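You operate a simulated robot arm through the tools that you are given. There is no shell and no other tool. Be economical: measure what you need, move in short steps, check, and stop when the job is done.

The job below is to be done with a simulated robot arm. You get a single attempt, and the scene is never put back.

## Task
Put one of the low blocks from the top of the counter bench on the top of the slat bench. Then take the slim block and put it in the grey bucket. Then take the large peg from the top of the low cupboard and put it on top of the green tag clip there. Then open the dust drawer, put the banded block from the bed of the corner press in the inside of the dust drawer, then shut the drawer. Then put one of the mark plates from the top of the tilt bench on the top shelf of the red rack. Then close the bottom rack drawer. Then take the banded slat from the top of the door bench and leave it on the shelf of the door bench. The order counts. Set down upright: mark plate.

Only the result counts: the job must be done as asked and must still hold three seconds after the hand-in. Knocking over, shifting, dropping, spilling or breaking anything else fails it.

## Robot
A 7-joint arm with a two-finger parallel gripper on a trunk, on a base that drives. Base frame: it is fixed to the floor where the robot stands at the start and does not move with it; the origin is under the middle of the robot, x ahead of it, y to its left, z up; the surface under the hand at the start is at about z = 0.8. Readings come in m, degrees, newtons and seconds.
With the tool pointing down near the work surface it reaches from about 0.1 to 0.46 m from the robot's upright axis, wherever it stands. Its first joint turns from -166.0 to 166.0 degrees. Places, roughly: banded block (6x4x4 cm) [-4.6, 8.8, 0.7]; banded slat [-1, 12.25, 1]; bottom rack drawer [2.6, 13, 0.6]; dust drawer [-4.4, 11.8, 0.5]; grey bucket (19x19x18 cm) [4.1, -0.2, 0.3]; inside of the dust drawer [-4.5, 11.8, 0.5]; large peg (2x2x5 cm) [-4.9, 10.1, 0.7]; low block (8x5x3 cm) [0.3, -0.2, 0.8]; mark plate [3.25, 13, 0.75]; shelf of the door bench [-0.9, 12.1, 0.3]; slim block (7x4x2 cm) [0.9, 0.2, 0.8]; tag clip [-4.75, 10, 0.75]; top of the slat bench [3.9, 2.1, 0.7]; top shelf of the red rack [2.3, 13.2, 1.7]. Payload 1.57 kg.
The TCP is the grasp point between the finger pads, 0.03 m short of the fingertips. In the tool frame z runs along the fingers and y along their closing line. Largest opening 0.08 m; finger width 0.017, thickness 0.012; the body of the gripper, 0.04 by 0.082 m, starts 0.08 m behind the TCP.
Orientation is that of the tool frame in the base frame, as a unit quaternion [x, y, z, w]. With the fingers straight down and closing along the base's y, the tool's x points along the base's -x, its y along +y and its z along -z.

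## Interface
- The arm moves only by the tool play_rows. Its argument "deltas" is a list of rows, each a list of 7 numbers: the turn, a rotation vector about the tool's x, y, z in units of 60 degrees (1.0 is 60 degrees), then the shift along the tool's x, y, z in units of 150 mm (1.0 is 150 mm), then the finger opening in m, from 0 to 0.08. In form: [[ax, ay, az, dx, dy, dz, hand], ...]. A call has 1 to 8 rows; each row is the pose to reach, as a shift and turn from the pose commanded when the call began, along the tool's axes at that moment. A call with a number of a shift or a turn outside -1 to 1 is refused whole. Each row takes 0.2 s and may step no farther than 0.05 m and 8.6 degrees from the row before; otherwise, or with a gripper value out of range, the whole call is refused. A pose out of reach is approached as far as the arm can. The call stops where the force on the tool passes 40 N (or 10 N more than at its start, if that is more) or the arm is blocked; 0.2 s more then pass. Each finger travels about 0.072 m/s and halts on what it meets, pressing with about 39 N; the grip force reading is that of the motor and also rises with nothing between the fingers. The clock runs only during rows and for 0.2 s after the last one: add rows that repeat a pose to give the fingers time. The reply holds the time, the measured pose of the TCP, the force on the tool along the base axes, the opening and the grip force, in the units named above and with some noise, with the torque about the TCP (base axes, N m) and any sound that the robot's microphone picked up, and new pictures: "pictures" is both (left out), scene, wrist or none.
- Cameras (640 x 400 px; columns grow to the right, rows downward): "scene" is now at [0.2276, -0.018, 1.645]; the picture's right is [-0.29, -0.96, 0.00], its down [-0.86, 0.26, -0.43] and it looks along [0.42, -0.12, -0.90] (base axes); focal length 273 px, centre (320, 200). "wrist" rides on the gripper at [0.072, -0.007, -0.122] in the tool frame; the picture's right is [0.09, 1.00, 0.00], its down [-0.84, 0.08, -0.54] and it looks along [-0.54, 0.05, 0.84] (tool axes); focal length 238 px, centre (320, 200).
- lift_body(by): slides the trunk up (or, below 0, down) by that many m; the arm and the scene camera ride with it, the base frame stays. It gives what a move gives, with no picture.
- steer(legs): drives the robot by 1 to 6 legs, each [ahead, left, turn to the left] in m, m and degrees, along the robot's own axes; the way and the turn of a leg run together, so that a leg with both is an arc; at most 1.5 m and 180 degrees a leg. The arm and the cameras ride along, it lands a little off, and it stops where it bumps. It gives what a move gives, and a new picture of the scene camera.
- pan_tilt(pan, tilt): turns the head with the scene camera to pan (to the left, within 86 degrees either way) and tilt (down, from -29 to 69), counted from straight ahead of the robot. It gives what a move gives, and a new picture of the scene camera.
- probe_pixels(camera, pixels): for up to 12 pixels [column, row] of the newest picture of that camera ("zoom" is the newest enlarged one), the place [x, y, z] in the base frame of the surface seen there, good to about 0.002 m. It takes no simulated time.
- zoom(camera, box): a new picture of the part [left, top, right, bottom] of that camera's present view, enlarged. It takes no simulated time.
- sign_off(): hands the job in; it is judged then, once.

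Go step by step. Measure first, check grasps and placings, and put right what went wrong. The budget is 145 turns and 260 pictures, counting those below and the enlarged ones. Unless the task says otherwise, let go and move clear before handing in, and close with one line.

The tools are called after "Call:" by a JSON object that holds its "op" and its "data". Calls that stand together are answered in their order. play_rows: Moves the arm, as the interface text tells. Its arguments: {"type":"object","properties":{"deltas":{"type":"array"},"pictures":{"type":"string","enum":["both","scene","wrist","none"]}},"required":["deltas"]} The other tools are called the same way: lift_body (by) slides the trunk up or down; steer (legs) drives the base; pan_tilt (pan, tilt) turns the head that bears the scene camera; probe_pixels (camera, pixels) gives the place of the surface under pixels of a picture; zoom (camera, box) takes an enlarged picture of a part of a camera's view; sign_off () hands the job in.

At the start:

```text
t: 0.0
eef_pos: [0.3419, -0.1185, 1.0888]
tcp_rot: [0.0, 1.0, 0.0, 0.0]
force: [0.3, -0.4, 0.2]
torque: [0.01, 0.01, 0.03]
opening: 0.0799
finger_force: 0.0
trunk travel left (down, up): [-0.9, 0.09]
robot x, y, heading: [-0.0017, 0.0045, -0.0]
head pan, tilt: [-16.7, 64.3]
```

scene: 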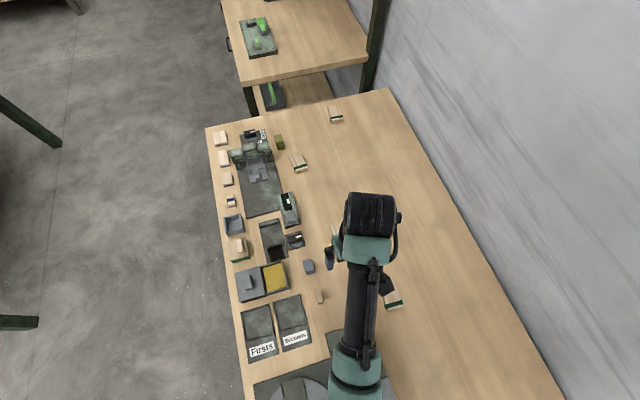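
wrist: 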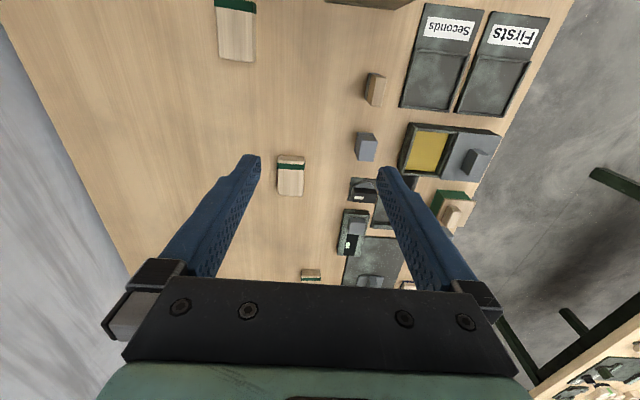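

The scene picture shows several wood blocks with a green band on the counter (pixels 300,163; 336,115; 393,300; 290,175 in wrist). I'll enlarge and measure.

Call:
{"op": "zoom", "data": {"camera": "scene", "box": [200, 90, 420, 310]}}

Call:
{"op": "zoom", "data": {"camera": "wrist", "box": [180, 0, 580, 300]}}

Call:
{"op": "probe_pixels", "data": {"camera": "wrist", "pixels": [[292, 178], [236, 40], [374, 92], [366, 147], [312, 274], [279, 157], [304, 157], [278, 190], [302, 193], [450, 210], [330, 220]]}}

Call:
{"op": "probe_pixels", "data": {"camera": "scene", "pixels": [[300, 163], [336, 115], [393, 300], [222, 138], [225, 158], [228, 179], [238, 250], [280, 142], [260, 35], [265, 95], [320, 45]]}}

```text
1.82 times, centred on (310, 200) of scene
```

zoom: 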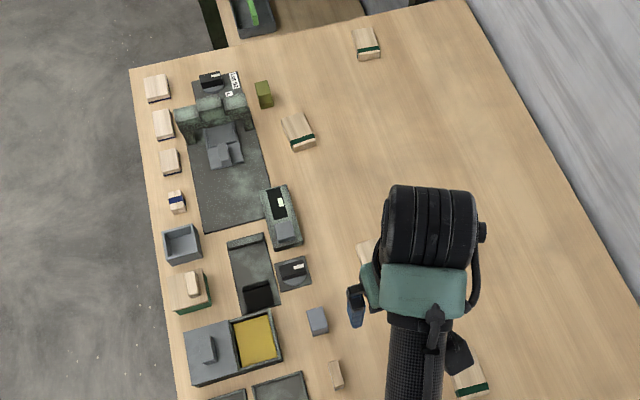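

```text
1.33 times, centred on (380, 150) of wrist
```

zoom: 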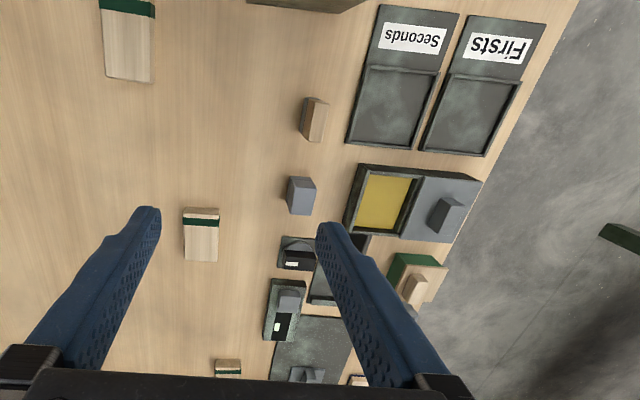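

```text
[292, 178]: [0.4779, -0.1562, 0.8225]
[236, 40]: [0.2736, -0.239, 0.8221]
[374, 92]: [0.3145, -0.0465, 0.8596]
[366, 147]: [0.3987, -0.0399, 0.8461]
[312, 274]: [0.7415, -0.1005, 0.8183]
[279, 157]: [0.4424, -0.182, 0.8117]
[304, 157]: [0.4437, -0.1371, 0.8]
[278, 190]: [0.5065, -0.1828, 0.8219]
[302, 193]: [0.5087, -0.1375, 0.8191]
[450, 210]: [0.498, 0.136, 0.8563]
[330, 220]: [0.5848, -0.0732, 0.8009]
```

```text
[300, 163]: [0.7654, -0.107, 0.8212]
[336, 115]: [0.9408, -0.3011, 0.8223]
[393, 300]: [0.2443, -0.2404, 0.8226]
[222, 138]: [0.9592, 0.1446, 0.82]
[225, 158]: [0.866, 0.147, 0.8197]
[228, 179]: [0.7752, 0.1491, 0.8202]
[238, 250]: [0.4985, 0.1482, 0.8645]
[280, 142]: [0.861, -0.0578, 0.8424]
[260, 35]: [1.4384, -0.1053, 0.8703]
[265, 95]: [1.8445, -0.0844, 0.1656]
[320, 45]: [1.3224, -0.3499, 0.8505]
```

The low block nearest the robot is at about (0.26, -0.24). I'll move the wrist over it to measure its outline.

Call:
{"op": "play_rows", "data": {"deltas": [[0, 0, 0, 0.2, -0.2, 0, 0.08], [0, 0, 0, 0.4, -0.4, 0, 0.08], [0, 0, 0, 0.6, -0.6, 0, 0.08], [0, 0, 0, 0.7, -0.8, 0, 0.08]]}}

Call:
{"op": "pan_tilt", "data": {"pan": 0, "tilt": 30}}

```text
t: 1.0
eef_pos: [0.2366, -0.2404, 1.0881]
tcp_rot: [-0.001, 1.0, 0.0, 0.0]
force: [0.3, -0.3, 0.5]
torque: [0.0, -0.01, 0.02]
opening: 0.0799
finger_force: 0.0
trunk travel left (down, up): [-0.9, 0.09]
robot x, y, heading: [-0.0013, 0.0024, 0.1]
head pan, tilt: [-16.7, 64.3]
```

scene: 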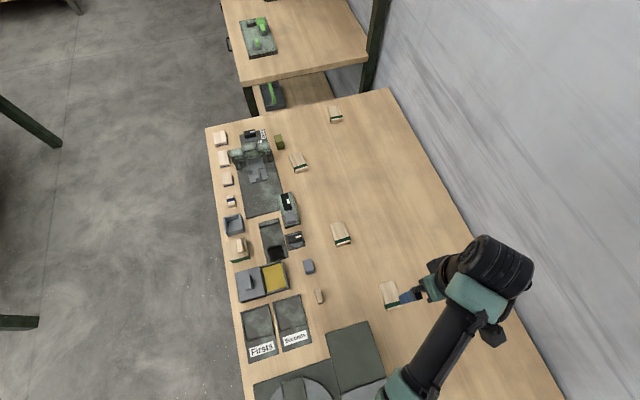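
wrist: 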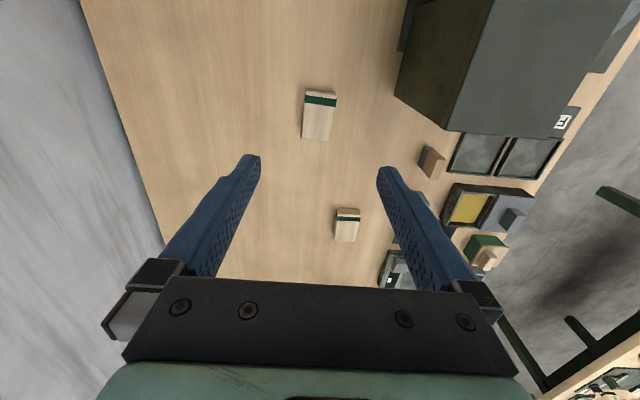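

```text
t: 2.0
eef_pos: [0.2375, -0.2397, 1.0888]
tcp_rot: [0.0, 1.0, 0.0, -0.001]
force: [0.2, -0.6, 0.5]
torque: [0.04, 0.04, -0.02]
opening: 0.0803
finger_force: 0.0
trunk travel left (down, up): [-0.9, 0.09]
robot x, y, heading: [-0.002, 0.0044, -0.1]
head pan, tilt: [0.0, 30.0]
```

scene: 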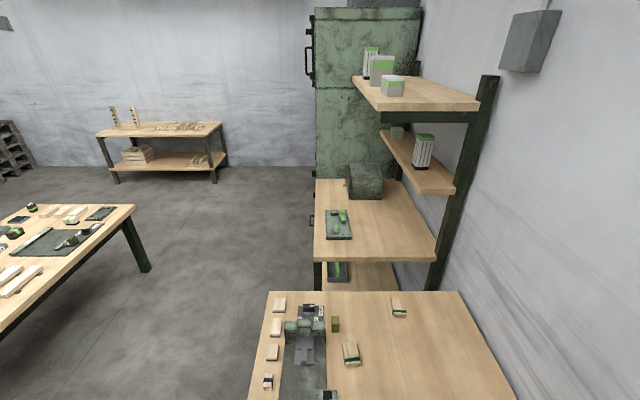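

Call:
{"op": "zoom", "data": {"camera": "wrist", "box": [260, 70, 380, 145]}}

Call:
{"op": "probe_pixels", "data": {"camera": "wrist", "pixels": [[306, 97], [334, 98], [304, 135], [328, 138], [317, 118], [280, 118], [430, 60], [470, 30], [650, 100]]}}

Call:
{"op": "zoom", "data": {"camera": "scene", "box": [250, 280, 420, 400]}}

Call:
{"op": "probe_pixels", "data": {"camera": "scene", "pixels": [[279, 305], [275, 327], [272, 352], [267, 292], [460, 292], [130, 207], [40, 285], [160, 128], [70, 250]]}}

```text
5.33 times, centred on (320, 108) of wrist
```

zoom: 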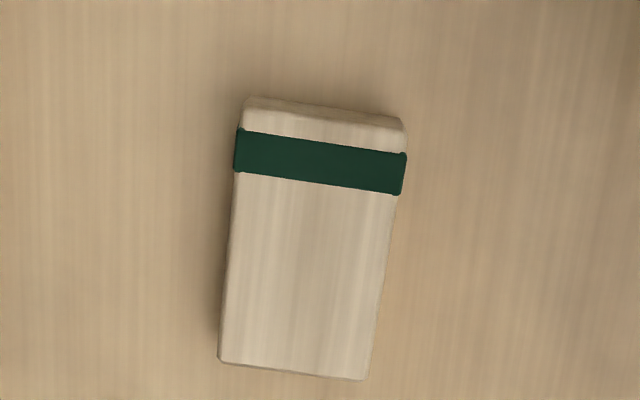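

```text
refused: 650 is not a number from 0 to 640
```

```text
3.33 times, centred on (335, 340) of scene
```

zoom: 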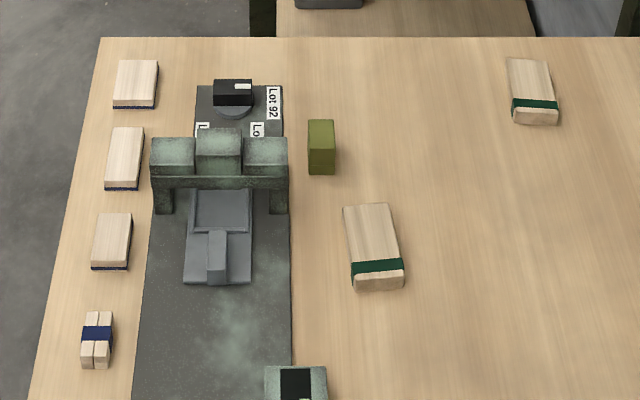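

```text
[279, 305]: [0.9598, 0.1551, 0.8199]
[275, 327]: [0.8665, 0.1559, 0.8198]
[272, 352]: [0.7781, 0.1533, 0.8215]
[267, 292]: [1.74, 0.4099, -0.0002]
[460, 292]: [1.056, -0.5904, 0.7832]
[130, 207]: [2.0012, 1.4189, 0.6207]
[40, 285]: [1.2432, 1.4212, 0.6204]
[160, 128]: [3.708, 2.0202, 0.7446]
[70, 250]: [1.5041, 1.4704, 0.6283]
```

The low block sits at a small yaw, and its edges are clear in the enlargement. I'll probe its corners.

Call:
{"op": "probe_pixels", "data": {"camera": "wrist", "pixels": [[306, 97], [334, 99], [303, 135], [327, 138], [317, 118], [280, 118], [430, 60], [470, 30], [550, 90]]}}

Call:
{"op": "probe_pixels", "data": {"camera": "zoom", "pixels": [[135, 62], [155, 62], [116, 62], [135, 90], [125, 130], [145, 130], [108, 130], [125, 180], [112, 215], [131, 215], [93, 215], [112, 262]]}}

```text
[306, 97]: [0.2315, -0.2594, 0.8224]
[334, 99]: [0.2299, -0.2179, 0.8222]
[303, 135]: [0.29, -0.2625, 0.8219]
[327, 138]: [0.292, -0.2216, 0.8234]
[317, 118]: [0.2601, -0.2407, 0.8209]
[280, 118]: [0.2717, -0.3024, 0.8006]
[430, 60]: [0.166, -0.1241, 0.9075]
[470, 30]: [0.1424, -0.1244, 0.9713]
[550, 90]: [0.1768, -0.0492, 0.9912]
```

```text
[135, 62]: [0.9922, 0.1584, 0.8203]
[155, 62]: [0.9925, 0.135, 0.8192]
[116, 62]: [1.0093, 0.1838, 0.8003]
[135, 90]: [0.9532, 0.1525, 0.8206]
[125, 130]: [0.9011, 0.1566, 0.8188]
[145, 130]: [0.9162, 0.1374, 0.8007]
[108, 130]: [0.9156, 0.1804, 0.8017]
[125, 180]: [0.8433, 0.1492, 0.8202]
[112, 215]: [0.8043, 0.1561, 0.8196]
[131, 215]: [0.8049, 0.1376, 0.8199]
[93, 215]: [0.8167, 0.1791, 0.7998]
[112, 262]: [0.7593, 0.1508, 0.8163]
```

The block is centred at (0.262, -0.241), turned about -3°, with its top at 0.822. I'll turn 3° and descend in two steps.

Call:
{"op": "play_rows", "data": {"deltas": [[0, 0, 0.05, -0.08, 0, 0.3, 0.08], [0, 0, 0.05, -0.163, -0.007, 0.6, 0.08], [0, 0, 0.05, -0.163, -0.007, 0.9, 0.08]], "pictures": "none"}}

Call:
{"op": "play_rows", "data": {"deltas": [[0, 0, 0, 0, 0, 0.3, 0.08], [0, 0, 0, 0, 0, 0.6, 0.08], [0, 0, 0, 0, 0, 0.8, 0.08], [0, 0, 0, 0, 0, 0.8, 0.08]]}}

```text
t: 2.8
eef_pos: [0.261, -0.2392, 0.9542]
tcp_rot: [0.026, 1.0, 0.0, 0.0]
force: [0.9, -0.2, -0.4]
torque: [0.0, 0.01, 0.0]
opening: 0.0801
finger_force: 0.0
trunk travel left (down, up): [-0.9, 0.09]
robot x, y, heading: [0.0011, 0.0021, 0.2]
head pan, tilt: [0.0, 30.0]
```

```text
t: 3.8
eef_pos: [0.2597, -0.2405, 0.8341]
tcp_rot: [0.026, 1.0, -0.001, 0.0]
force: [-0.6, -0.2, 0.1]
torque: [0.03, 0.02, 0.02]
opening: 0.08
finger_force: 0.0
trunk travel left (down, up): [-0.9, 0.09]
robot x, y, heading: [-0.0013, -0.0013, -0.1]
head pan, tilt: [0.0, 30.0]
```

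scene: 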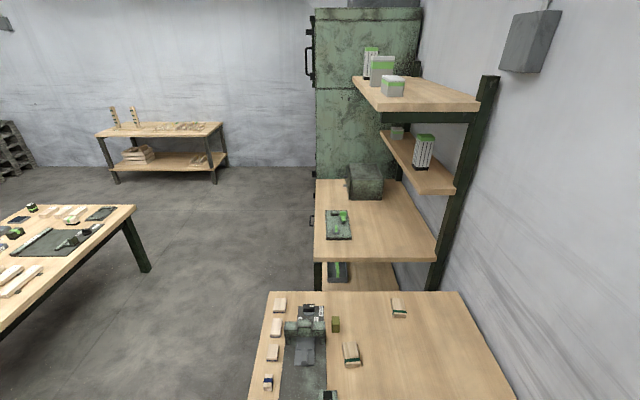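
wrist: 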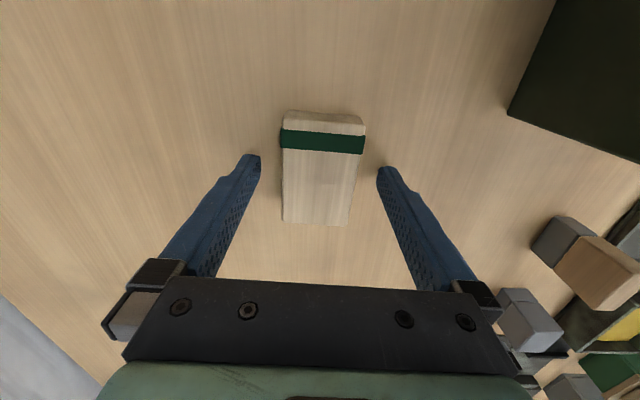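

The block sits centred between the fingers (wrist 320,170). I'll close and lift.

Call:
{"op": "play_rows", "data": {"deltas": [[0, 0, 0, 0, 0, 0, 0.0], [0, 0, 0, 0, 0, 0, 0.0], [0, 0, 0, 0, 0, 0, 0.0]], "pictures": "none"}}

Call:
{"op": "play_rows", "data": {"deltas": [[0, 0, 0, 0, 0, -0.25, 0.0], [0, 0, 0, 0, 0, -0.55, 0.0], [0, 0, 0, 0, 0, -0.85, 0.0], [0, 0, 0, 0, 0, -1, 0.0]], "pictures": "wrist"}}

Call:
{"op": "pan_tilt", "data": {"pan": 60, "tilt": 30}}

```text
t: 4.6
eef_pos: [0.2616, -0.2405, 0.8346]
tcp_rot: [0.025, 1.0, 0.0, 0.001]
force: [-0.5, -0.5, 0.4]
torque: [0.02, 0.05, -0.03]
opening: 0.0469
finger_force: 38.7
trunk travel left (down, up): [-0.9, 0.09]
robot x, y, heading: [0.0022, -0.002, -0.1]
head pan, tilt: [0.0, 30.0]
```

```text
t: 5.6
eef_pos: [0.2614, -0.2409, 0.9856]
tcp_rot: [0.027, 1.0, 0.001, -0.001]
force: [-0.8, 0.1, 0.3]
torque: [0.03, 0.0, -0.02]
opening: 0.0469
finger_force: 38.8
trunk travel left (down, up): [-0.9, 0.09]
robot x, y, heading: [-0.0007, -0.0018, 0.2]
head pan, tilt: [0.0, 30.0]
```

wrist: 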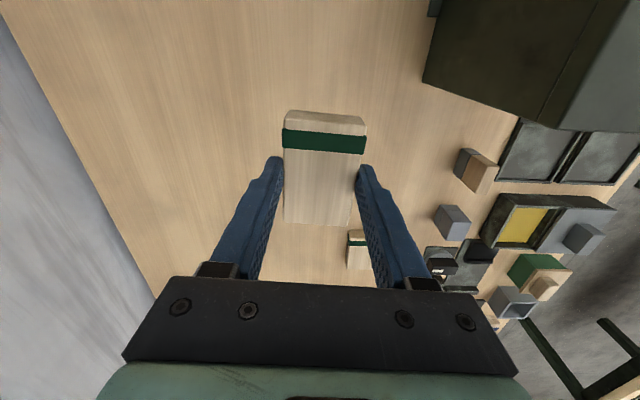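

```text
t: 6.9
eef_pos: [0.2613, -0.2402, 0.9852]
tcp_rot: [0.026, 1.0, 0.0, 0.0]
force: [-0.6, 0.2, -0.5]
torque: [-0.01, 0.0, 0.05]
opening: 0.047
finger_force: 39.0
trunk travel left (down, up): [-0.9, 0.09]
robot x, y, heading: [-0.0003, -0.0014, -0.2]
head pan, tilt: [60.0, 30.0]
```

scene: 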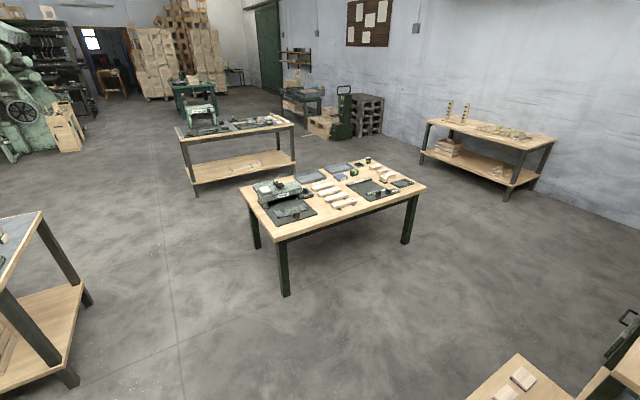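

The block is held (opening 0.047). The slat bench is the one with pegs at right (480,140), so next I need to see how the robot stands against the counter.

Call:
{"op": "pan_tilt", "data": {"pan": 80, "tilt": 69}}

Call:
{"op": "pan_tilt", "data": {"pan": -80, "tilt": 69}}

```text
t: 8.0
eef_pos: [0.2623, -0.2409, 0.984]
tcp_rot: [0.026, 1.0, 0.0, 0.0]
force: [-0.4, 0.0, -0.3]
torque: [0.01, -0.01, -0.02]
opening: 0.047
finger_force: 39.0
trunk travel left (down, up): [-0.9, 0.09]
robot x, y, heading: [-0.0025, -0.0011, -0.0]
head pan, tilt: [80.0, 68.8]
```

scene: 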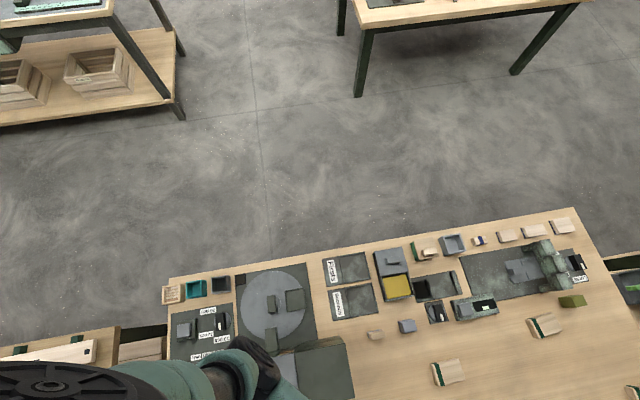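

```text
t: 10.4
eef_pos: [0.2625, -0.2401, 0.9844]
tcp_rot: [0.027, 1.0, 0.001, 0.0]
force: [0.4, -0.2, -0.2]
torque: [0.01, 0.0, 0.01]
opening: 0.0466
finger_force: 39.2
trunk travel left (down, up): [-0.9, 0.09]
robot x, y, heading: [-0.0016, 0.0011, -0.3]
head pan, tilt: [-80.0, 68.8]
```

scene: 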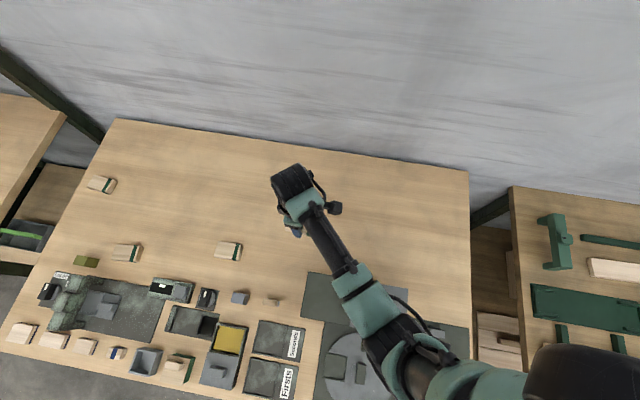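

I'll measure the bench edges and the floor around the robot.

Call:
{"op": "probe_pixels", "data": {"camera": "scene", "pixels": [[468, 172], [468, 315], [115, 120], [340, 300], [350, 370], [300, 320], [515, 190], [560, 240], [490, 250], [495, 220], [15, 350], [460, 350]]}}

Call:
{"op": "pan_tilt", "data": {"pan": 86, "tilt": 45}}

```text
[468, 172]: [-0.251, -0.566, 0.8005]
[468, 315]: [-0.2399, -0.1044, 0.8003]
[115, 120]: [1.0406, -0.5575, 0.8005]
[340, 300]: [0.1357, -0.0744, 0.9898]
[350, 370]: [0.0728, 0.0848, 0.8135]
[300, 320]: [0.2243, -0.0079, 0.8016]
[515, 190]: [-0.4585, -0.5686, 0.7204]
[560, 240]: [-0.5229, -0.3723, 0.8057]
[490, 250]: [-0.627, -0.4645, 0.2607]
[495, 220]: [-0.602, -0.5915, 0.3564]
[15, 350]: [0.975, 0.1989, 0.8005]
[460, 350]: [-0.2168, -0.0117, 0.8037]
```

```text
t: 12.9
eef_pos: [0.2619, -0.239, 0.9844]
tcp_rot: [0.026, 1.0, 0.0, 0.0]
force: [0.7, 0.5, -0.2]
torque: [0.03, 0.0, 0.03]
opening: 0.0466
finger_force: 39.3
trunk travel left (down, up): [-0.9, 0.09]
robot x, y, heading: [-0.0028, -0.0025, 0.0]
head pan, tilt: [85.9, 45.0]
```

scene: 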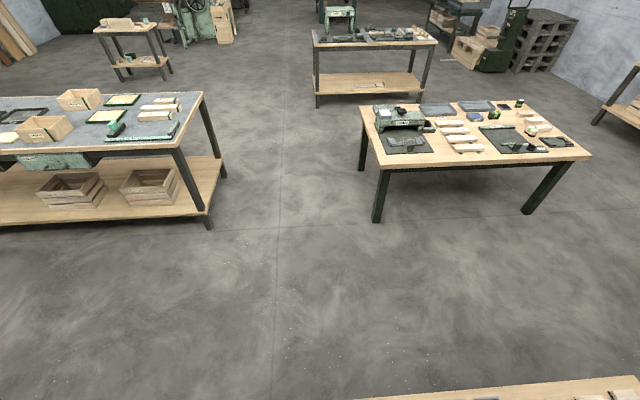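

The robot stands close in on the counter; before driving I'll look at the dark box by the robot to know whether it's part of it.

Call:
{"op": "lift_body", "data": {"by": 0.09}}

Call:
{"op": "pan_tilt", "data": {"pan": 20, "tilt": 69}}

```text
t: 14.2
eef_pos: [0.2611, -0.2395, 1.0748]
tcp_rot: [0.026, 1.0, 0.0, 0.0]
force: [0.3, -0.7, -0.1]
torque: [0.01, -0.01, -0.01]
opening: 0.0469
finger_force: 38.7
trunk travel left (down, up): [-0.99, 0.0]
robot x, y, heading: [-0.0015, 0.0029, 0.2]
head pan, tilt: [85.9, 45.0]
```

```text
t: 15.6
eef_pos: [0.2619, -0.2409, 1.0753]
tcp_rot: [0.026, 1.0, 0.0, 0.0]
force: [-0.1, 0.8, -0.6]
torque: [-0.01, -0.02, -0.01]
opening: 0.0469
finger_force: 38.6
trunk travel left (down, up): [-0.99, 0.0]
robot x, y, heading: [-0.0003, -0.0031, -0.0]
head pan, tilt: [20.0, 68.8]
```

scene: 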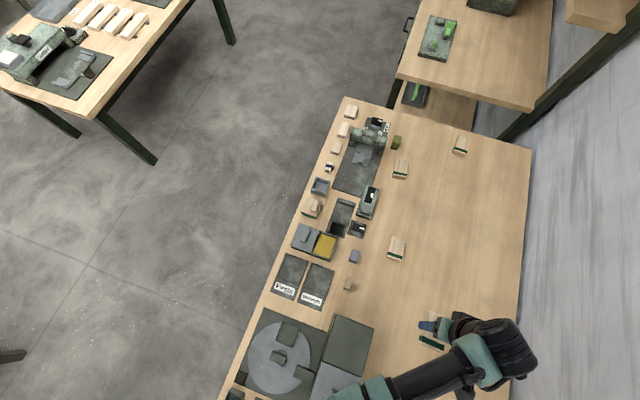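

Call:
{"op": "probe_pixels", "data": {"camera": "scene", "pixels": [[350, 340], [280, 356], [300, 325], [335, 385], [235, 395], [255, 375]]}}

Call:
{"op": "zoom", "data": {"camera": "scene", "box": [200, 280, 440, 400]}}

```text
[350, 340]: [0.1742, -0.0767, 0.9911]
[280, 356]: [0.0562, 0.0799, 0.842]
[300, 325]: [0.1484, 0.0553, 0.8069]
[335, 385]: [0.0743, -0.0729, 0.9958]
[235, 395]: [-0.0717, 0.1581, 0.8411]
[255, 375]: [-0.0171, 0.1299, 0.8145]
```

```text
2.67 times, centred on (320, 340) of scene
```

zoom: 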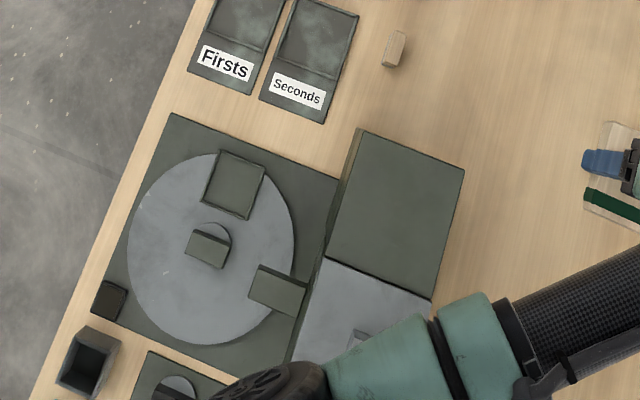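

The machine (dark box, top 0.99) belongs to the bench and the hand is above it. I'll drive left out to the aisle.

Call:
{"op": "steer", "data": {"legs": [[0, 0.4, 0]]}}

```text
t: 18.1
eef_pos: [0.2617, 0.1571, 1.0751]
tcp_rot: [0.028, 1.0, 0.0, -0.001]
force: [-0.4, -0.1, 0.8]
torque: [-0.02, 0.0, -0.02]
opening: 0.047
finger_force: 39.1
trunk travel left (down, up): [-0.99, 0.0]
robot x, y, heading: [0.0035, 0.3972, -0.0]
head pan, tilt: [20.0, 68.8]
```

scene: 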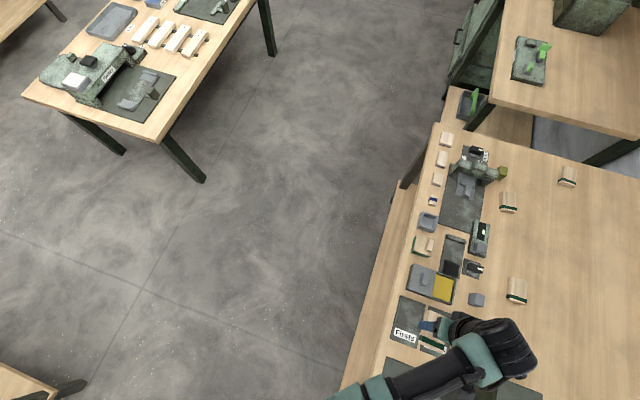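

Driving works. On to the aisle and toward the slat bench.

Call:
{"op": "steer", "data": {"legs": [[0, 0.35, 0], [1.5, 0, 0], [0.8, 0.3, 0]]}}

Call:
{"op": "pan_tilt", "data": {"pan": 25, "tilt": 35}}

```text
t: 31.6
eef_pos: [2.5946, 0.8123, 1.0744]
tcp_rot: [0.023, 1.0, 0.001, 0.0]
force: [0.7, 0.0, -0.1]
torque: [0.0, 0.02, -0.01]
opening: 0.047
finger_force: 39.0
trunk travel left (down, up): [-0.99, 0.0]
robot x, y, heading: [2.3292, 1.0547, 0.6]
head pan, tilt: [20.0, 68.8]
```

scene: 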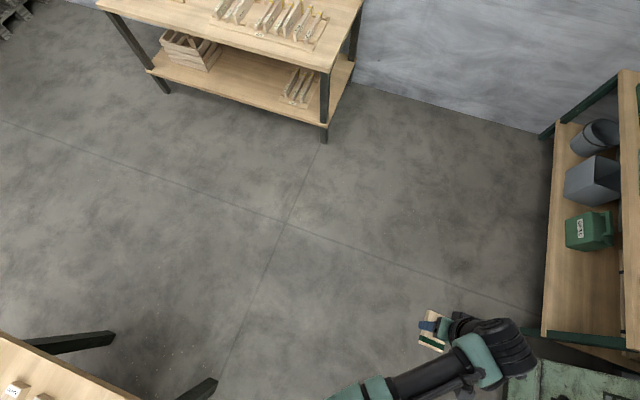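

```text
t: 32.6
eef_pos: [2.5943, 0.8124, 1.0745]
tcp_rot: [0.023, 1.0, 0.0, 0.0]
force: [-0.5, -0.3, -1.0]
torque: [0.01, -0.01, 0.02]
opening: 0.047
finger_force: 39.1
trunk travel left (down, up): [-0.99, 0.0]
robot x, y, heading: [2.3275, 1.0483, 0.6]
head pan, tilt: [25.0, 35.0]
```

scene: 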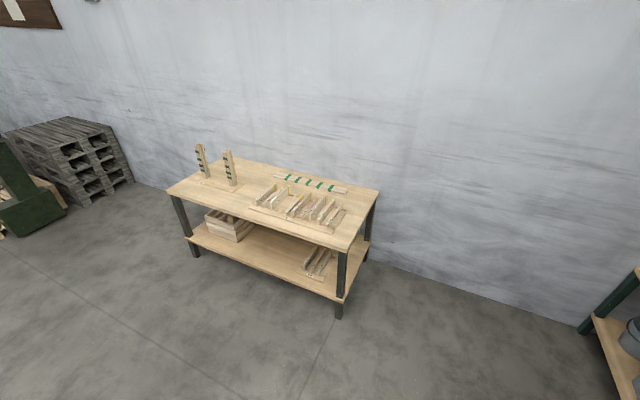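

Call:
{"op": "zoom", "data": {"camera": "scene", "box": [150, 130, 400, 290]}}

Call:
{"op": "probe_pixels", "data": {"camera": "scene", "pixels": [[350, 240], [172, 190], [376, 192], [235, 162], [310, 228], [325, 232], [360, 215], [240, 210], [262, 190], [355, 200]]}}

```text
2.50 times, centred on (275, 210) of scene
```

zoom: 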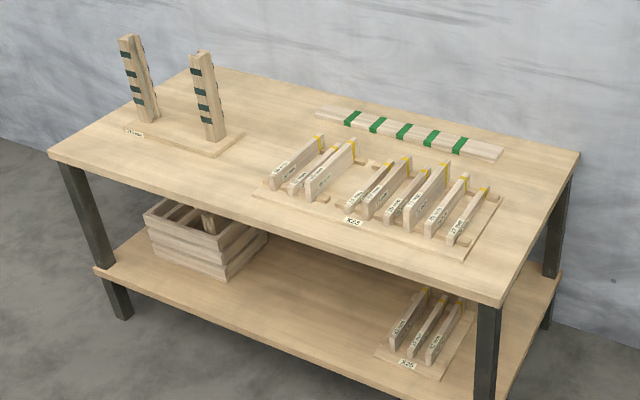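

```text
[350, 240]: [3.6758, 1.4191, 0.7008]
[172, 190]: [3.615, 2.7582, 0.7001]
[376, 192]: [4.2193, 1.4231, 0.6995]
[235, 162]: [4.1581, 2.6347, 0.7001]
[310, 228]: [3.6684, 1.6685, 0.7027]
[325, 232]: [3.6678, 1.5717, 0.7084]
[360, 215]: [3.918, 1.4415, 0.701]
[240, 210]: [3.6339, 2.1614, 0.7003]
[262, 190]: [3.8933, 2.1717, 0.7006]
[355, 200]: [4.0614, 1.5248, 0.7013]
```

The bench top is at z 0.700, with free space between the upright base and the rack. I'll measure that gap.

Call:
{"op": "probe_pixels", "data": {"camera": "zoom", "pixels": [[244, 131], [210, 157], [252, 197], [270, 183], [265, 160], [235, 175], [225, 200], [200, 175], [262, 140], [215, 130]]}}

Call:
{"op": "probe_pixels", "data": {"camera": "scene", "pixels": [[228, 185], [236, 200], [244, 203]]}}

```text
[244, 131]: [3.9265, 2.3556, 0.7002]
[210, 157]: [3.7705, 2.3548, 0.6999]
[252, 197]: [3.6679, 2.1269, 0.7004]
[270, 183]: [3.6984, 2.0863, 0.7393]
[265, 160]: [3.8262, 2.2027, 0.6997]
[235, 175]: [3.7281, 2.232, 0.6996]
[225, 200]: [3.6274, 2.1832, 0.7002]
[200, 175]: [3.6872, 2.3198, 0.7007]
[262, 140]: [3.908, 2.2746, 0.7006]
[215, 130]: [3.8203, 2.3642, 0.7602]
```

```text
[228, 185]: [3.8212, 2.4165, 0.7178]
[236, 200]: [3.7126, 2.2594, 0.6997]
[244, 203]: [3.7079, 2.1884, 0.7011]
```

The gap runs y 2.12–2.35. I'll aim to set the block at (3.74, 2.24) and drive there, extending the arm forward.

Call:
{"op": "steer", "data": {"legs": [[0.6, 0, -0.6], [0, 1.29, 0], [0.35, 0, 0]]}}

```text
t: 44.0
eef_pos: [3.5393, 2.1098, 1.0744]
tcp_rot: [0.035, 0.999, 0.001, 0.0]
force: [-0.3, 0.0, -0.7]
torque: [0.02, -0.05, -0.01]
opening: 0.0467
finger_force: 38.8
trunk travel left (down, up): [-0.99, 0.0]
robot x, y, heading: [3.2844, 2.3539, -0.9]
head pan, tilt: [25.0, 35.0]
```

scene: 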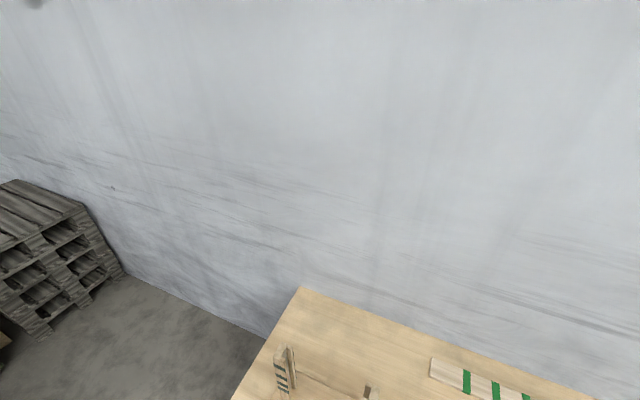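

TCP is at (3.539, 2.110). I'll shift by (+0.16, +0.13) above the gap and look.

Call:
{"op": "play_rows", "data": {"deltas": [[0, 0, 0, -0.2, 0.19, 0, 0], [0, 0, 0, -0.4, 0.38, 0, 0], [0, 0, 0, -0.6, 0.57, 0, 0], [0, 0, 0, -0.8, 0.76, 0, 0], [0, 0, 0, -1, 0.94, 0, 0]], "pictures": "none"}}

Call:
{"op": "pan_tilt", "data": {"pan": -10, "tilt": 65}}

```text
t: 45.2
eef_pos: [3.6981, 2.2386, 1.076]
tcp_rot: [0.035, 0.999, -0.001, -0.001]
force: [-0.4, 0.1, -1.0]
torque: [-0.02, 0.0, 0.01]
opening: 0.0467
finger_force: 38.5
trunk travel left (down, up): [-0.99, 0.0]
robot x, y, heading: [3.2796, 2.3571, -0.9]
head pan, tilt: [25.0, 35.0]
```

```text
t: 46.2
eef_pos: [3.6979, 2.2404, 1.0757]
tcp_rot: [0.035, 0.999, 0.0, 0.0]
force: [0.2, -0.1, -1.1]
torque: [-0.03, 0.02, -0.02]
opening: 0.0468
finger_force: 39.0
trunk travel left (down, up): [-0.99, 0.0]
robot x, y, heading: [3.2808, 2.3511, -1.0]
head pan, tilt: [-10.0, 65.0]
```

scene: 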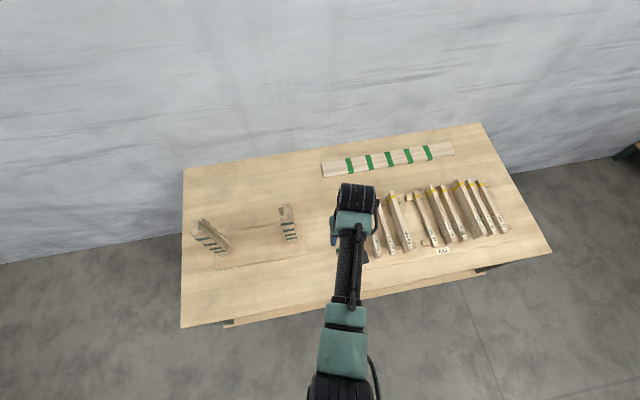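

The gap below is clear. I'll lower the trunk most of the way, then check with the wrist.

Call:
{"op": "lift_body", "data": {"by": -0.3}}

Call:
{"op": "play_rows", "data": {"deltas": [[0, 0, 0, 0, 0, 0.05, 0]]}}

```text
t: 49.2
eef_pos: [3.6992, 2.239, 0.776]
tcp_rot: [0.035, 0.999, 0.0, 0.0]
force: [0.1, -0.3, -1.0]
torque: [-0.03, 0.02, 0.01]
opening: 0.0468
finger_force: 39.3
trunk travel left (down, up): [-0.69, 0.3]
robot x, y, heading: [3.2842, 2.3534, -1.1]
head pan, tilt: [-10.0, 65.0]
```

```text
t: 49.6
eef_pos: [3.699, 2.2392, 0.7686]
tcp_rot: [0.035, 0.999, 0.0, 0.0]
force: [0.1, -1.1, -0.3]
torque: [-0.01, 0.0, -0.01]
opening: 0.0466
finger_force: 39.3
trunk travel left (down, up): [-0.69, 0.3]
robot x, y, heading: [3.2827, 2.3555, -1.0]
head pan, tilt: [-10.0, 65.0]
```

scene: 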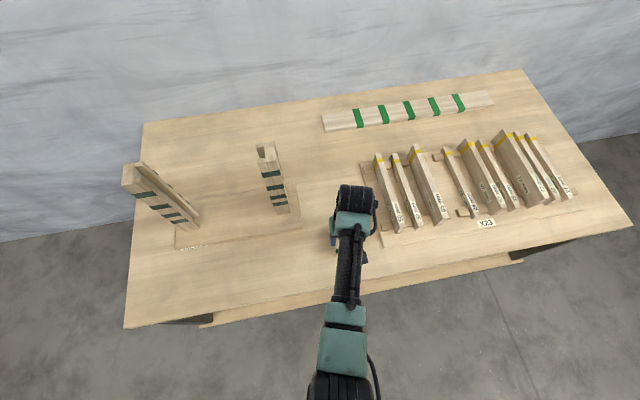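
wrist: 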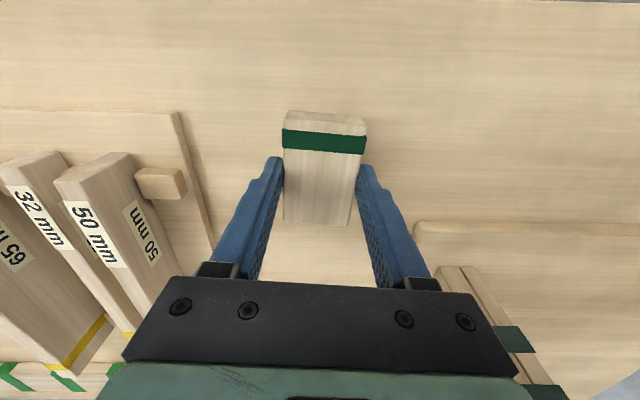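

Clearances are good on both sides. I'll lower to contact, open to 0.065 and rise.

Call:
{"op": "play_rows", "data": {"deltas": [[0, 0, 0, 0, 0, 0.12, 0], [0, 0, 0, 0, 0, 0.215, 0], [0, 0, 0, 0, 0, 0.215, 0], [0, 0, 0, 0, 0, 0.215, 0.065], [0, 0, 0, 0, 0, 0.215, 0.065]], "pictures": "none"}}

Call:
{"op": "play_rows", "data": {"deltas": [[0, 0, 0, 0, 0, -0.2, 0.065], [0, 0, 0, 0, 0, -0.5, 0.065], [0, 0, 0, 0, 0, -0.8, 0.065], [0, 0, 0, 0, 0, -1, 0.065]], "pictures": "wrist"}}

```text
t: 50.8
eef_pos: [3.6986, 2.2387, 0.7376]
tcp_rot: [0.035, 0.999, 0.0, 0.001]
force: [0.8, 0.2, 0.3]
torque: [-0.05, 0.02, 0.01]
opening: 0.0652
finger_force: 0.3
trunk travel left (down, up): [-0.69, 0.3]
robot x, y, heading: [3.282, 2.3555, -1.1]
head pan, tilt: [-10.0, 65.0]
```

```text
t: 51.8
eef_pos: [3.6989, 2.239, 0.8871]
tcp_rot: [0.034, 0.999, 0.0, 0.0]
force: [0.0, -0.9, -0.2]
torque: [-0.02, 0.0, 0.03]
opening: 0.065
finger_force: 0.1
trunk travel left (down, up): [-0.69, 0.3]
robot x, y, heading: [3.2815, 2.3516, -0.9]
head pan, tilt: [-10.0, 65.0]
```

wrist: 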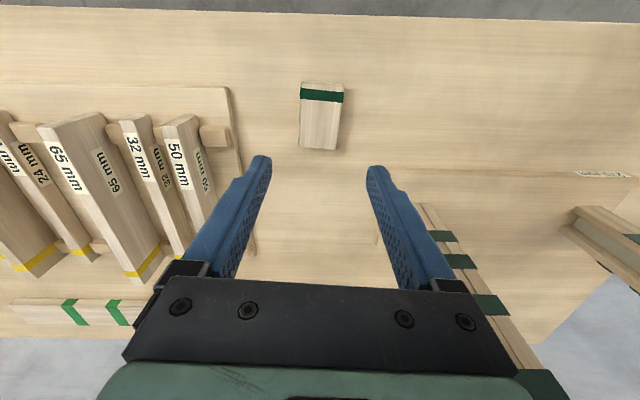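

The low block stands on the slat bench. I'll raise the trunk and drive back to the counter's aisle side, facing it.

Call:
{"op": "lift_body", "data": {"by": 0.2}}

Call:
{"op": "steer", "data": {"legs": [[-0.4, 0, 1], [0, -1.5, 0], [-1.5, 0, 0], [-0.51, 0, 0], [0, 0, -90]]}}

Call:
{"op": "pan_tilt", "data": {"pan": 0, "tilt": 60}}

```text
t: 54.0
eef_pos: [3.6995, 2.2402, 1.087]
tcp_rot: [0.035, 0.999, 0.0, 0.0]
force: [-1.2, 0.9, -0.2]
torque: [0.01, -0.01, 0.05]
opening: 0.0651
finger_force: 0.1
trunk travel left (down, up): [-0.89, 0.1]
robot x, y, heading: [3.281, 2.3546, -0.7]
head pan, tilt: [-10.0, 65.0]
```

```text
t: 77.1
eef_pos: [0.7067, 0.533, 1.0861]
tcp_rot: [0.749, 0.662, 0.0, 0.0]
force: [0.0, 0.3, 0.6]
torque: [0.0, -0.04, 0.01]
opening: 0.0649
finger_force: 0.0
trunk travel left (down, up): [-0.89, 0.1]
robot x, y, heading: [0.8432, 0.9443, -94.0]
head pan, tilt: [-10.0, 65.0]
```

scene: 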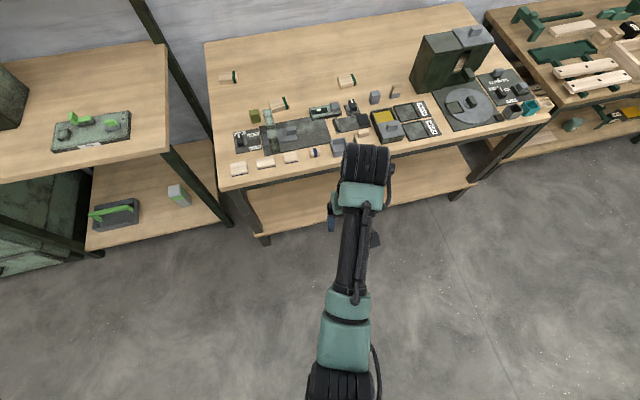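

```text
t: 77.8
eef_pos: [0.7076, 0.5322, 1.0872]
tcp_rot: [0.75, 0.662, 0.0, 0.0]
force: [-0.4, 0.6, -0.8]
torque: [0.03, 0.02, 0.0]
opening: 0.065
finger_force: 0.0
trunk travel left (down, up): [-0.89, 0.1]
robot x, y, heading: [0.8439, 0.9404, -94.3]
head pan, tilt: [0.0, 60.0]
```

scene: 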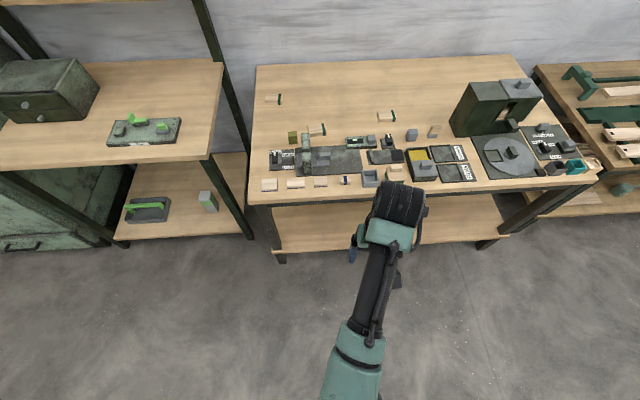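

The counter is in front, with the small blocks at (268-320,183). I'll drive closer and square up.

Call:
{"op": "steer", "data": {"legs": [[0, 0, 4.3], [0.36, 0.11, 0]]}}

Call:
{"op": "play_rows", "data": {"deltas": [[0, 0, 0, 0, 0, 0, 0.08]], "pictures": "wrist"}}

```text
t: 80.7
eef_pos: [0.8441, 0.1562, 1.0868]
tcp_rot: [0.727, 0.687, 0.0, 0.0]
force: [0.3, -0.7, -0.3]
torque: [-0.01, 0.0, -0.01]
opening: 0.0652
finger_force: 0.0
trunk travel left (down, up): [-0.89, 0.1]
robot x, y, heading: [0.954, 0.5735, -90.5]
head pan, tilt: [0.0, 60.0]
```

scene: 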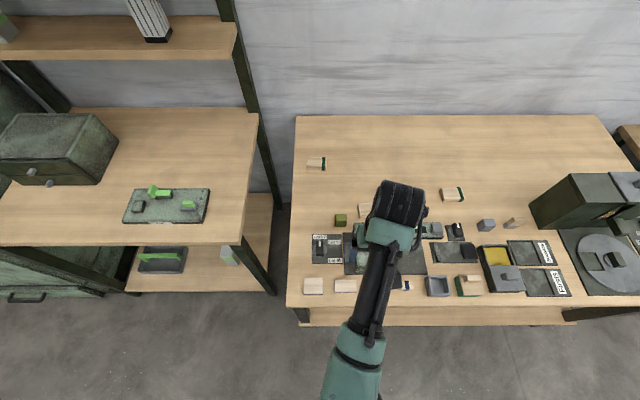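

```text
t: 81.1
eef_pos: [0.8426, 0.1562, 1.087]
tcp_rot: [0.728, 0.686, 0.0, 0.0]
force: [0.3, -0.1, -0.2]
torque: [-0.01, 0.02, 0.01]
opening: 0.0798
finger_force: 0.1
trunk travel left (down, up): [-0.89, 0.1]
robot x, y, heading: [0.9543, 0.5749, -90.5]
head pan, tilt: [0.0, 60.0]
```

wrist: 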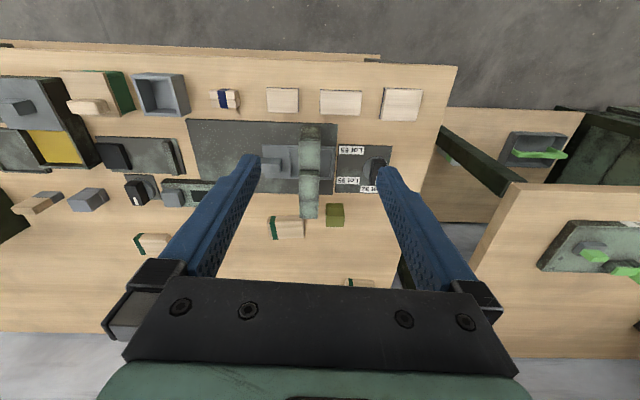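

Call:
{"op": "zoom", "data": {"camera": "wrist", "box": [240, 70, 440, 195]}}

Call:
{"op": "probe_pixels", "data": {"camera": "wrist", "pixels": [[322, 93], [358, 94], [322, 110], [359, 112], [384, 90], [418, 92], [382, 117], [416, 117], [268, 90], [297, 91], [268, 108], [297, 109]]}}

```text
3.20 times, centred on (340, 132) of wrist
```

zoom: 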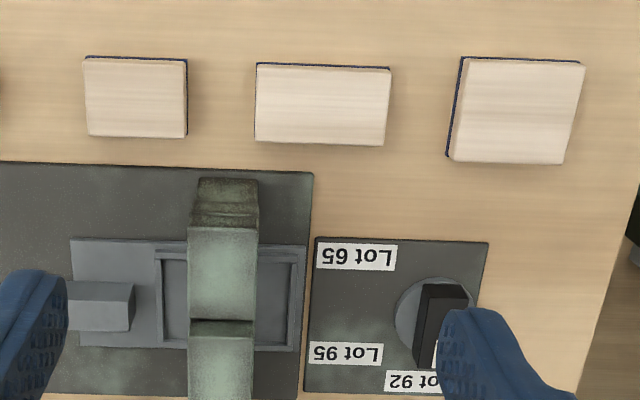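

```text
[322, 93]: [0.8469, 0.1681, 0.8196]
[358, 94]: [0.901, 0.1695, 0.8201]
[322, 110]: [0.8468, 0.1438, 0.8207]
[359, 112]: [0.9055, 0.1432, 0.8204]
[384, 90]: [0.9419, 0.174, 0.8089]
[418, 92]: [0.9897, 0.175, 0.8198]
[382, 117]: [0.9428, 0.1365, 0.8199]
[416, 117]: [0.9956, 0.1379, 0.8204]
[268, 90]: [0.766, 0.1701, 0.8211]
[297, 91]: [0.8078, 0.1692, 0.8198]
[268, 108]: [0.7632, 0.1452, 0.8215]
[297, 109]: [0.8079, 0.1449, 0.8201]
```

The middle block is the slim one (long, narrow), centre (0.8755, 0.156), about 0.062 long. There's room to grip its length, so I'll align over it and descend partway.

Call:
{"op": "play_rows", "data": {"deltas": [[0, 0, -0.057, 0.007, 0.11, 0.2, 0.08], [0, 0, -0.057, 0.013, 0.213, 0.5, 0.08], [0, 0, -0.057, 0.013, 0.213, 0.8, 0.08], [0, 0, -0.057, 0.013, 0.213, 1.0, 0.08], [0, 0, -0.057, 0.013, 0.213, 1.0, 0.08]], "pictures": "wrist"}}

```text
t: 82.3
eef_pos: [0.8767, 0.158, 0.9373]
tcp_rot: [0.707, 0.707, 0.0, 0.0]
force: [-0.1, 0.1, -0.2]
torque: [-0.02, 0.01, -0.02]
opening: 0.0798
finger_force: 0.1
trunk travel left (down, up): [-0.89, 0.1]
robot x, y, heading: [0.9537, 0.5728, -90.4]
head pan, tilt: [0.0, 60.0]
```

wrist: 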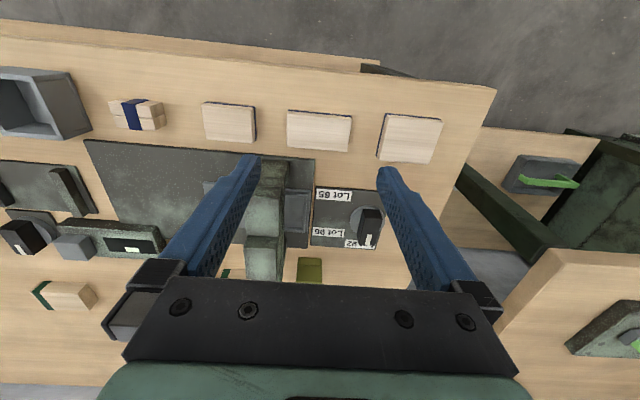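

Call:
{"op": "probe_pixels", "data": {"camera": "wrist", "pixels": [[291, 112], [349, 118], [290, 145], [346, 150], [319, 130], [252, 128], [382, 140], [340, 165], [272, 180]]}}

```text
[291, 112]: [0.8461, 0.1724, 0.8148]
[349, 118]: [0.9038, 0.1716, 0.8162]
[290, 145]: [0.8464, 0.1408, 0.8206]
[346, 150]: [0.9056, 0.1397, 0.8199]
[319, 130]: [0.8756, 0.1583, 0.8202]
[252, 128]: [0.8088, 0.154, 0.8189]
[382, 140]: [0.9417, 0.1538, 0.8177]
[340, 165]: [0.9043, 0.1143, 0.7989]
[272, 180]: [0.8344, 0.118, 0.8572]
```

Aligned with the block. I'll descend, close and check.

Call:
{"op": "play_rows", "data": {"deltas": [[0, 0, 0, 0.007, -0.006, 0.25, 0.08], [0, 0, 0, 0.007, -0.006, 0.5, 0.08], [0, 0, 0, 0.007, -0.006, 0.69, 0.08], [0, 0, 0, 0.007, -0.006, 0.69, 0.0], [0, 0, 0, 0.007, -0.006, 0.69, 0.0], [0, 0, 0, 0.007, -0.006, 0.69, 0.0]], "pictures": "none"}}

Call:
{"op": "play_rows", "data": {"deltas": [[0, 0, 0, 0, 0, -0.25, 0.0], [0, 0, 0, 0, 0, -0.55, 0.0], [0, 0, 0, 0, 0, -0.85, 0.0], [0, 0, 0, 0, 0, -1, 0.0]], "pictures": "wrist"}}

```text
t: 83.7
eef_pos: [0.8745, 0.1566, 0.8325]
tcp_rot: [0.706, 0.708, 0.0, 0.0]
force: [-1.0, 0.7, 0.4]
torque: [0.03, 0.02, -0.01]
opening: 0.0625
finger_force: 38.8
trunk travel left (down, up): [-0.89, 0.1]
robot x, y, heading: [0.9505, 0.5764, -90.3]
head pan, tilt: [0.0, 60.0]
```

```text
t: 84.7
eef_pos: [0.8739, 0.1579, 0.9848]
tcp_rot: [0.706, 0.708, 0.0, -0.001]
force: [0.1, 0.8, 0.0]
torque: [0.04, 0.05, -0.02]
opening: 0.0624
finger_force: 38.7
trunk travel left (down, up): [-0.89, 0.1]
robot x, y, heading: [0.9543, 0.5756, -90.4]
head pan, tilt: [0.0, 60.0]
```

wrist: 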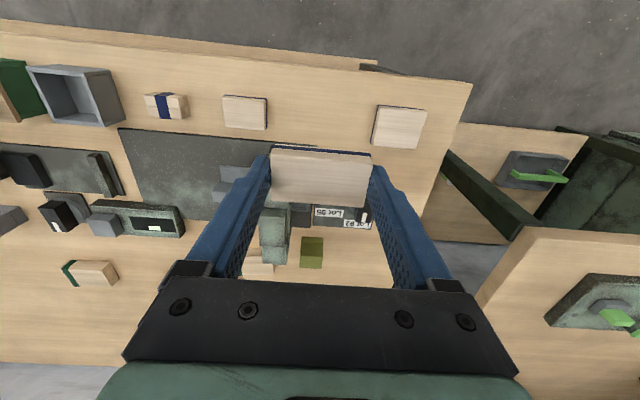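

Slim block is held (opening 0.0625). Now drive toward the bucket rack at x≈4.1, y≈-0.2.

Call:
{"op": "steer", "data": {"legs": [[-0.28, 0, 0.4], [0, 0, 90], [1.5, 0, 0], [0.5, 0, 0]]}}

Call:
{"op": "pan_tilt", "data": {"pan": -45, "tilt": 40}}

```text
t: 100.1
eef_pos: [3.3658, 0.8637, 0.9835]
tcp_rot: [-0.022, 1.0, -0.001, 0.001]
force: [0.4, -0.1, 0.4]
torque: [-0.02, 0.02, 0.02]
opening: 0.0624
finger_force: 39.0
trunk travel left (down, up): [-0.89, 0.1]
robot x, y, heading: [2.9445, 0.9254, 2.2]
head pan, tilt: [0.0, 60.0]
```

scene: 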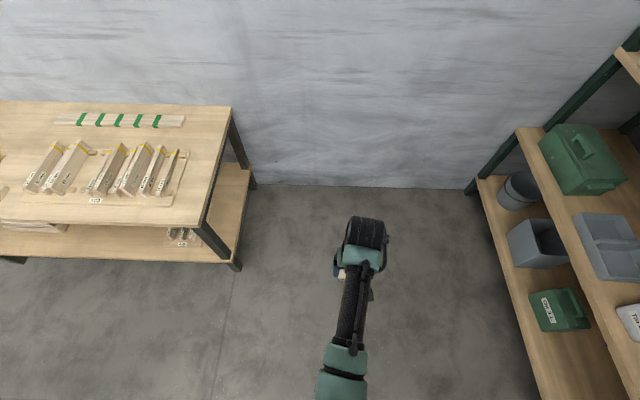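

```text
t: 101.2
eef_pos: [3.3662, 0.8637, 0.9843]
tcp_rot: [-0.021, 1.0, 0.0, 0.0]
force: [0.5, 0.7, 0.2]
torque: [-0.05, -0.01, -0.01]
opening: 0.0625
finger_force: 38.2
trunk travel left (down, up): [-0.89, 0.1]
robot x, y, heading: [2.9456, 0.9276, 2.0]
head pan, tilt: [-45.0, 40.0]
```

scene: 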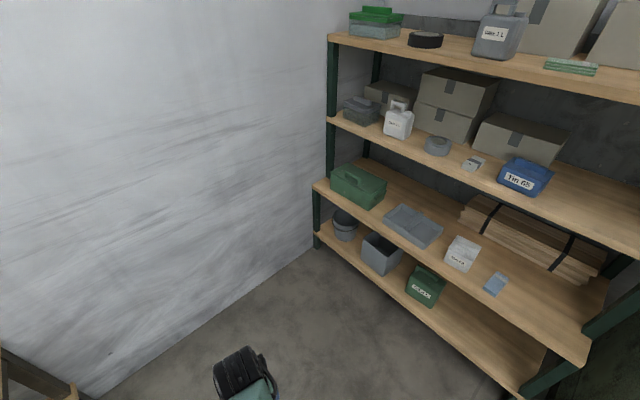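

Call:
{"op": "zoom", "data": {"camera": "scene", "box": [300, 160, 480, 320]}}

Call:
{"op": "probe_pixels", "data": {"camera": "scene", "pixels": [[345, 230], [335, 213], [358, 216], [375, 258], [365, 236], [403, 248], [342, 245], [440, 240], [400, 235], [320, 240], [350, 198], [520, 370]]}}

```text
2.50 times, centred on (390, 240) of scene
```

zoom: 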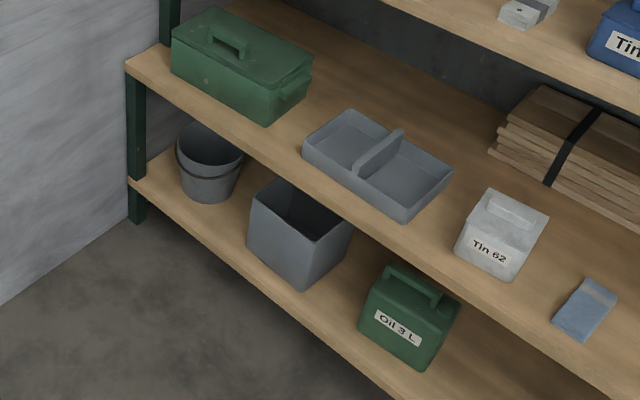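

```text
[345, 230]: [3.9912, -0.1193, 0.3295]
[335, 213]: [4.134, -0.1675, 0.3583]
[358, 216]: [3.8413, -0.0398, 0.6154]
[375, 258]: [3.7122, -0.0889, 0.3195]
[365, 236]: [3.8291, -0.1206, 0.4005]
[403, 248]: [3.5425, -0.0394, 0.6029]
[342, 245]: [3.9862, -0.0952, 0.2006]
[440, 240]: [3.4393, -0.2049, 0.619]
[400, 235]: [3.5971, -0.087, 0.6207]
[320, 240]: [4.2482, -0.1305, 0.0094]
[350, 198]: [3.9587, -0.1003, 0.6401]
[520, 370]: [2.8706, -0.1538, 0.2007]
```

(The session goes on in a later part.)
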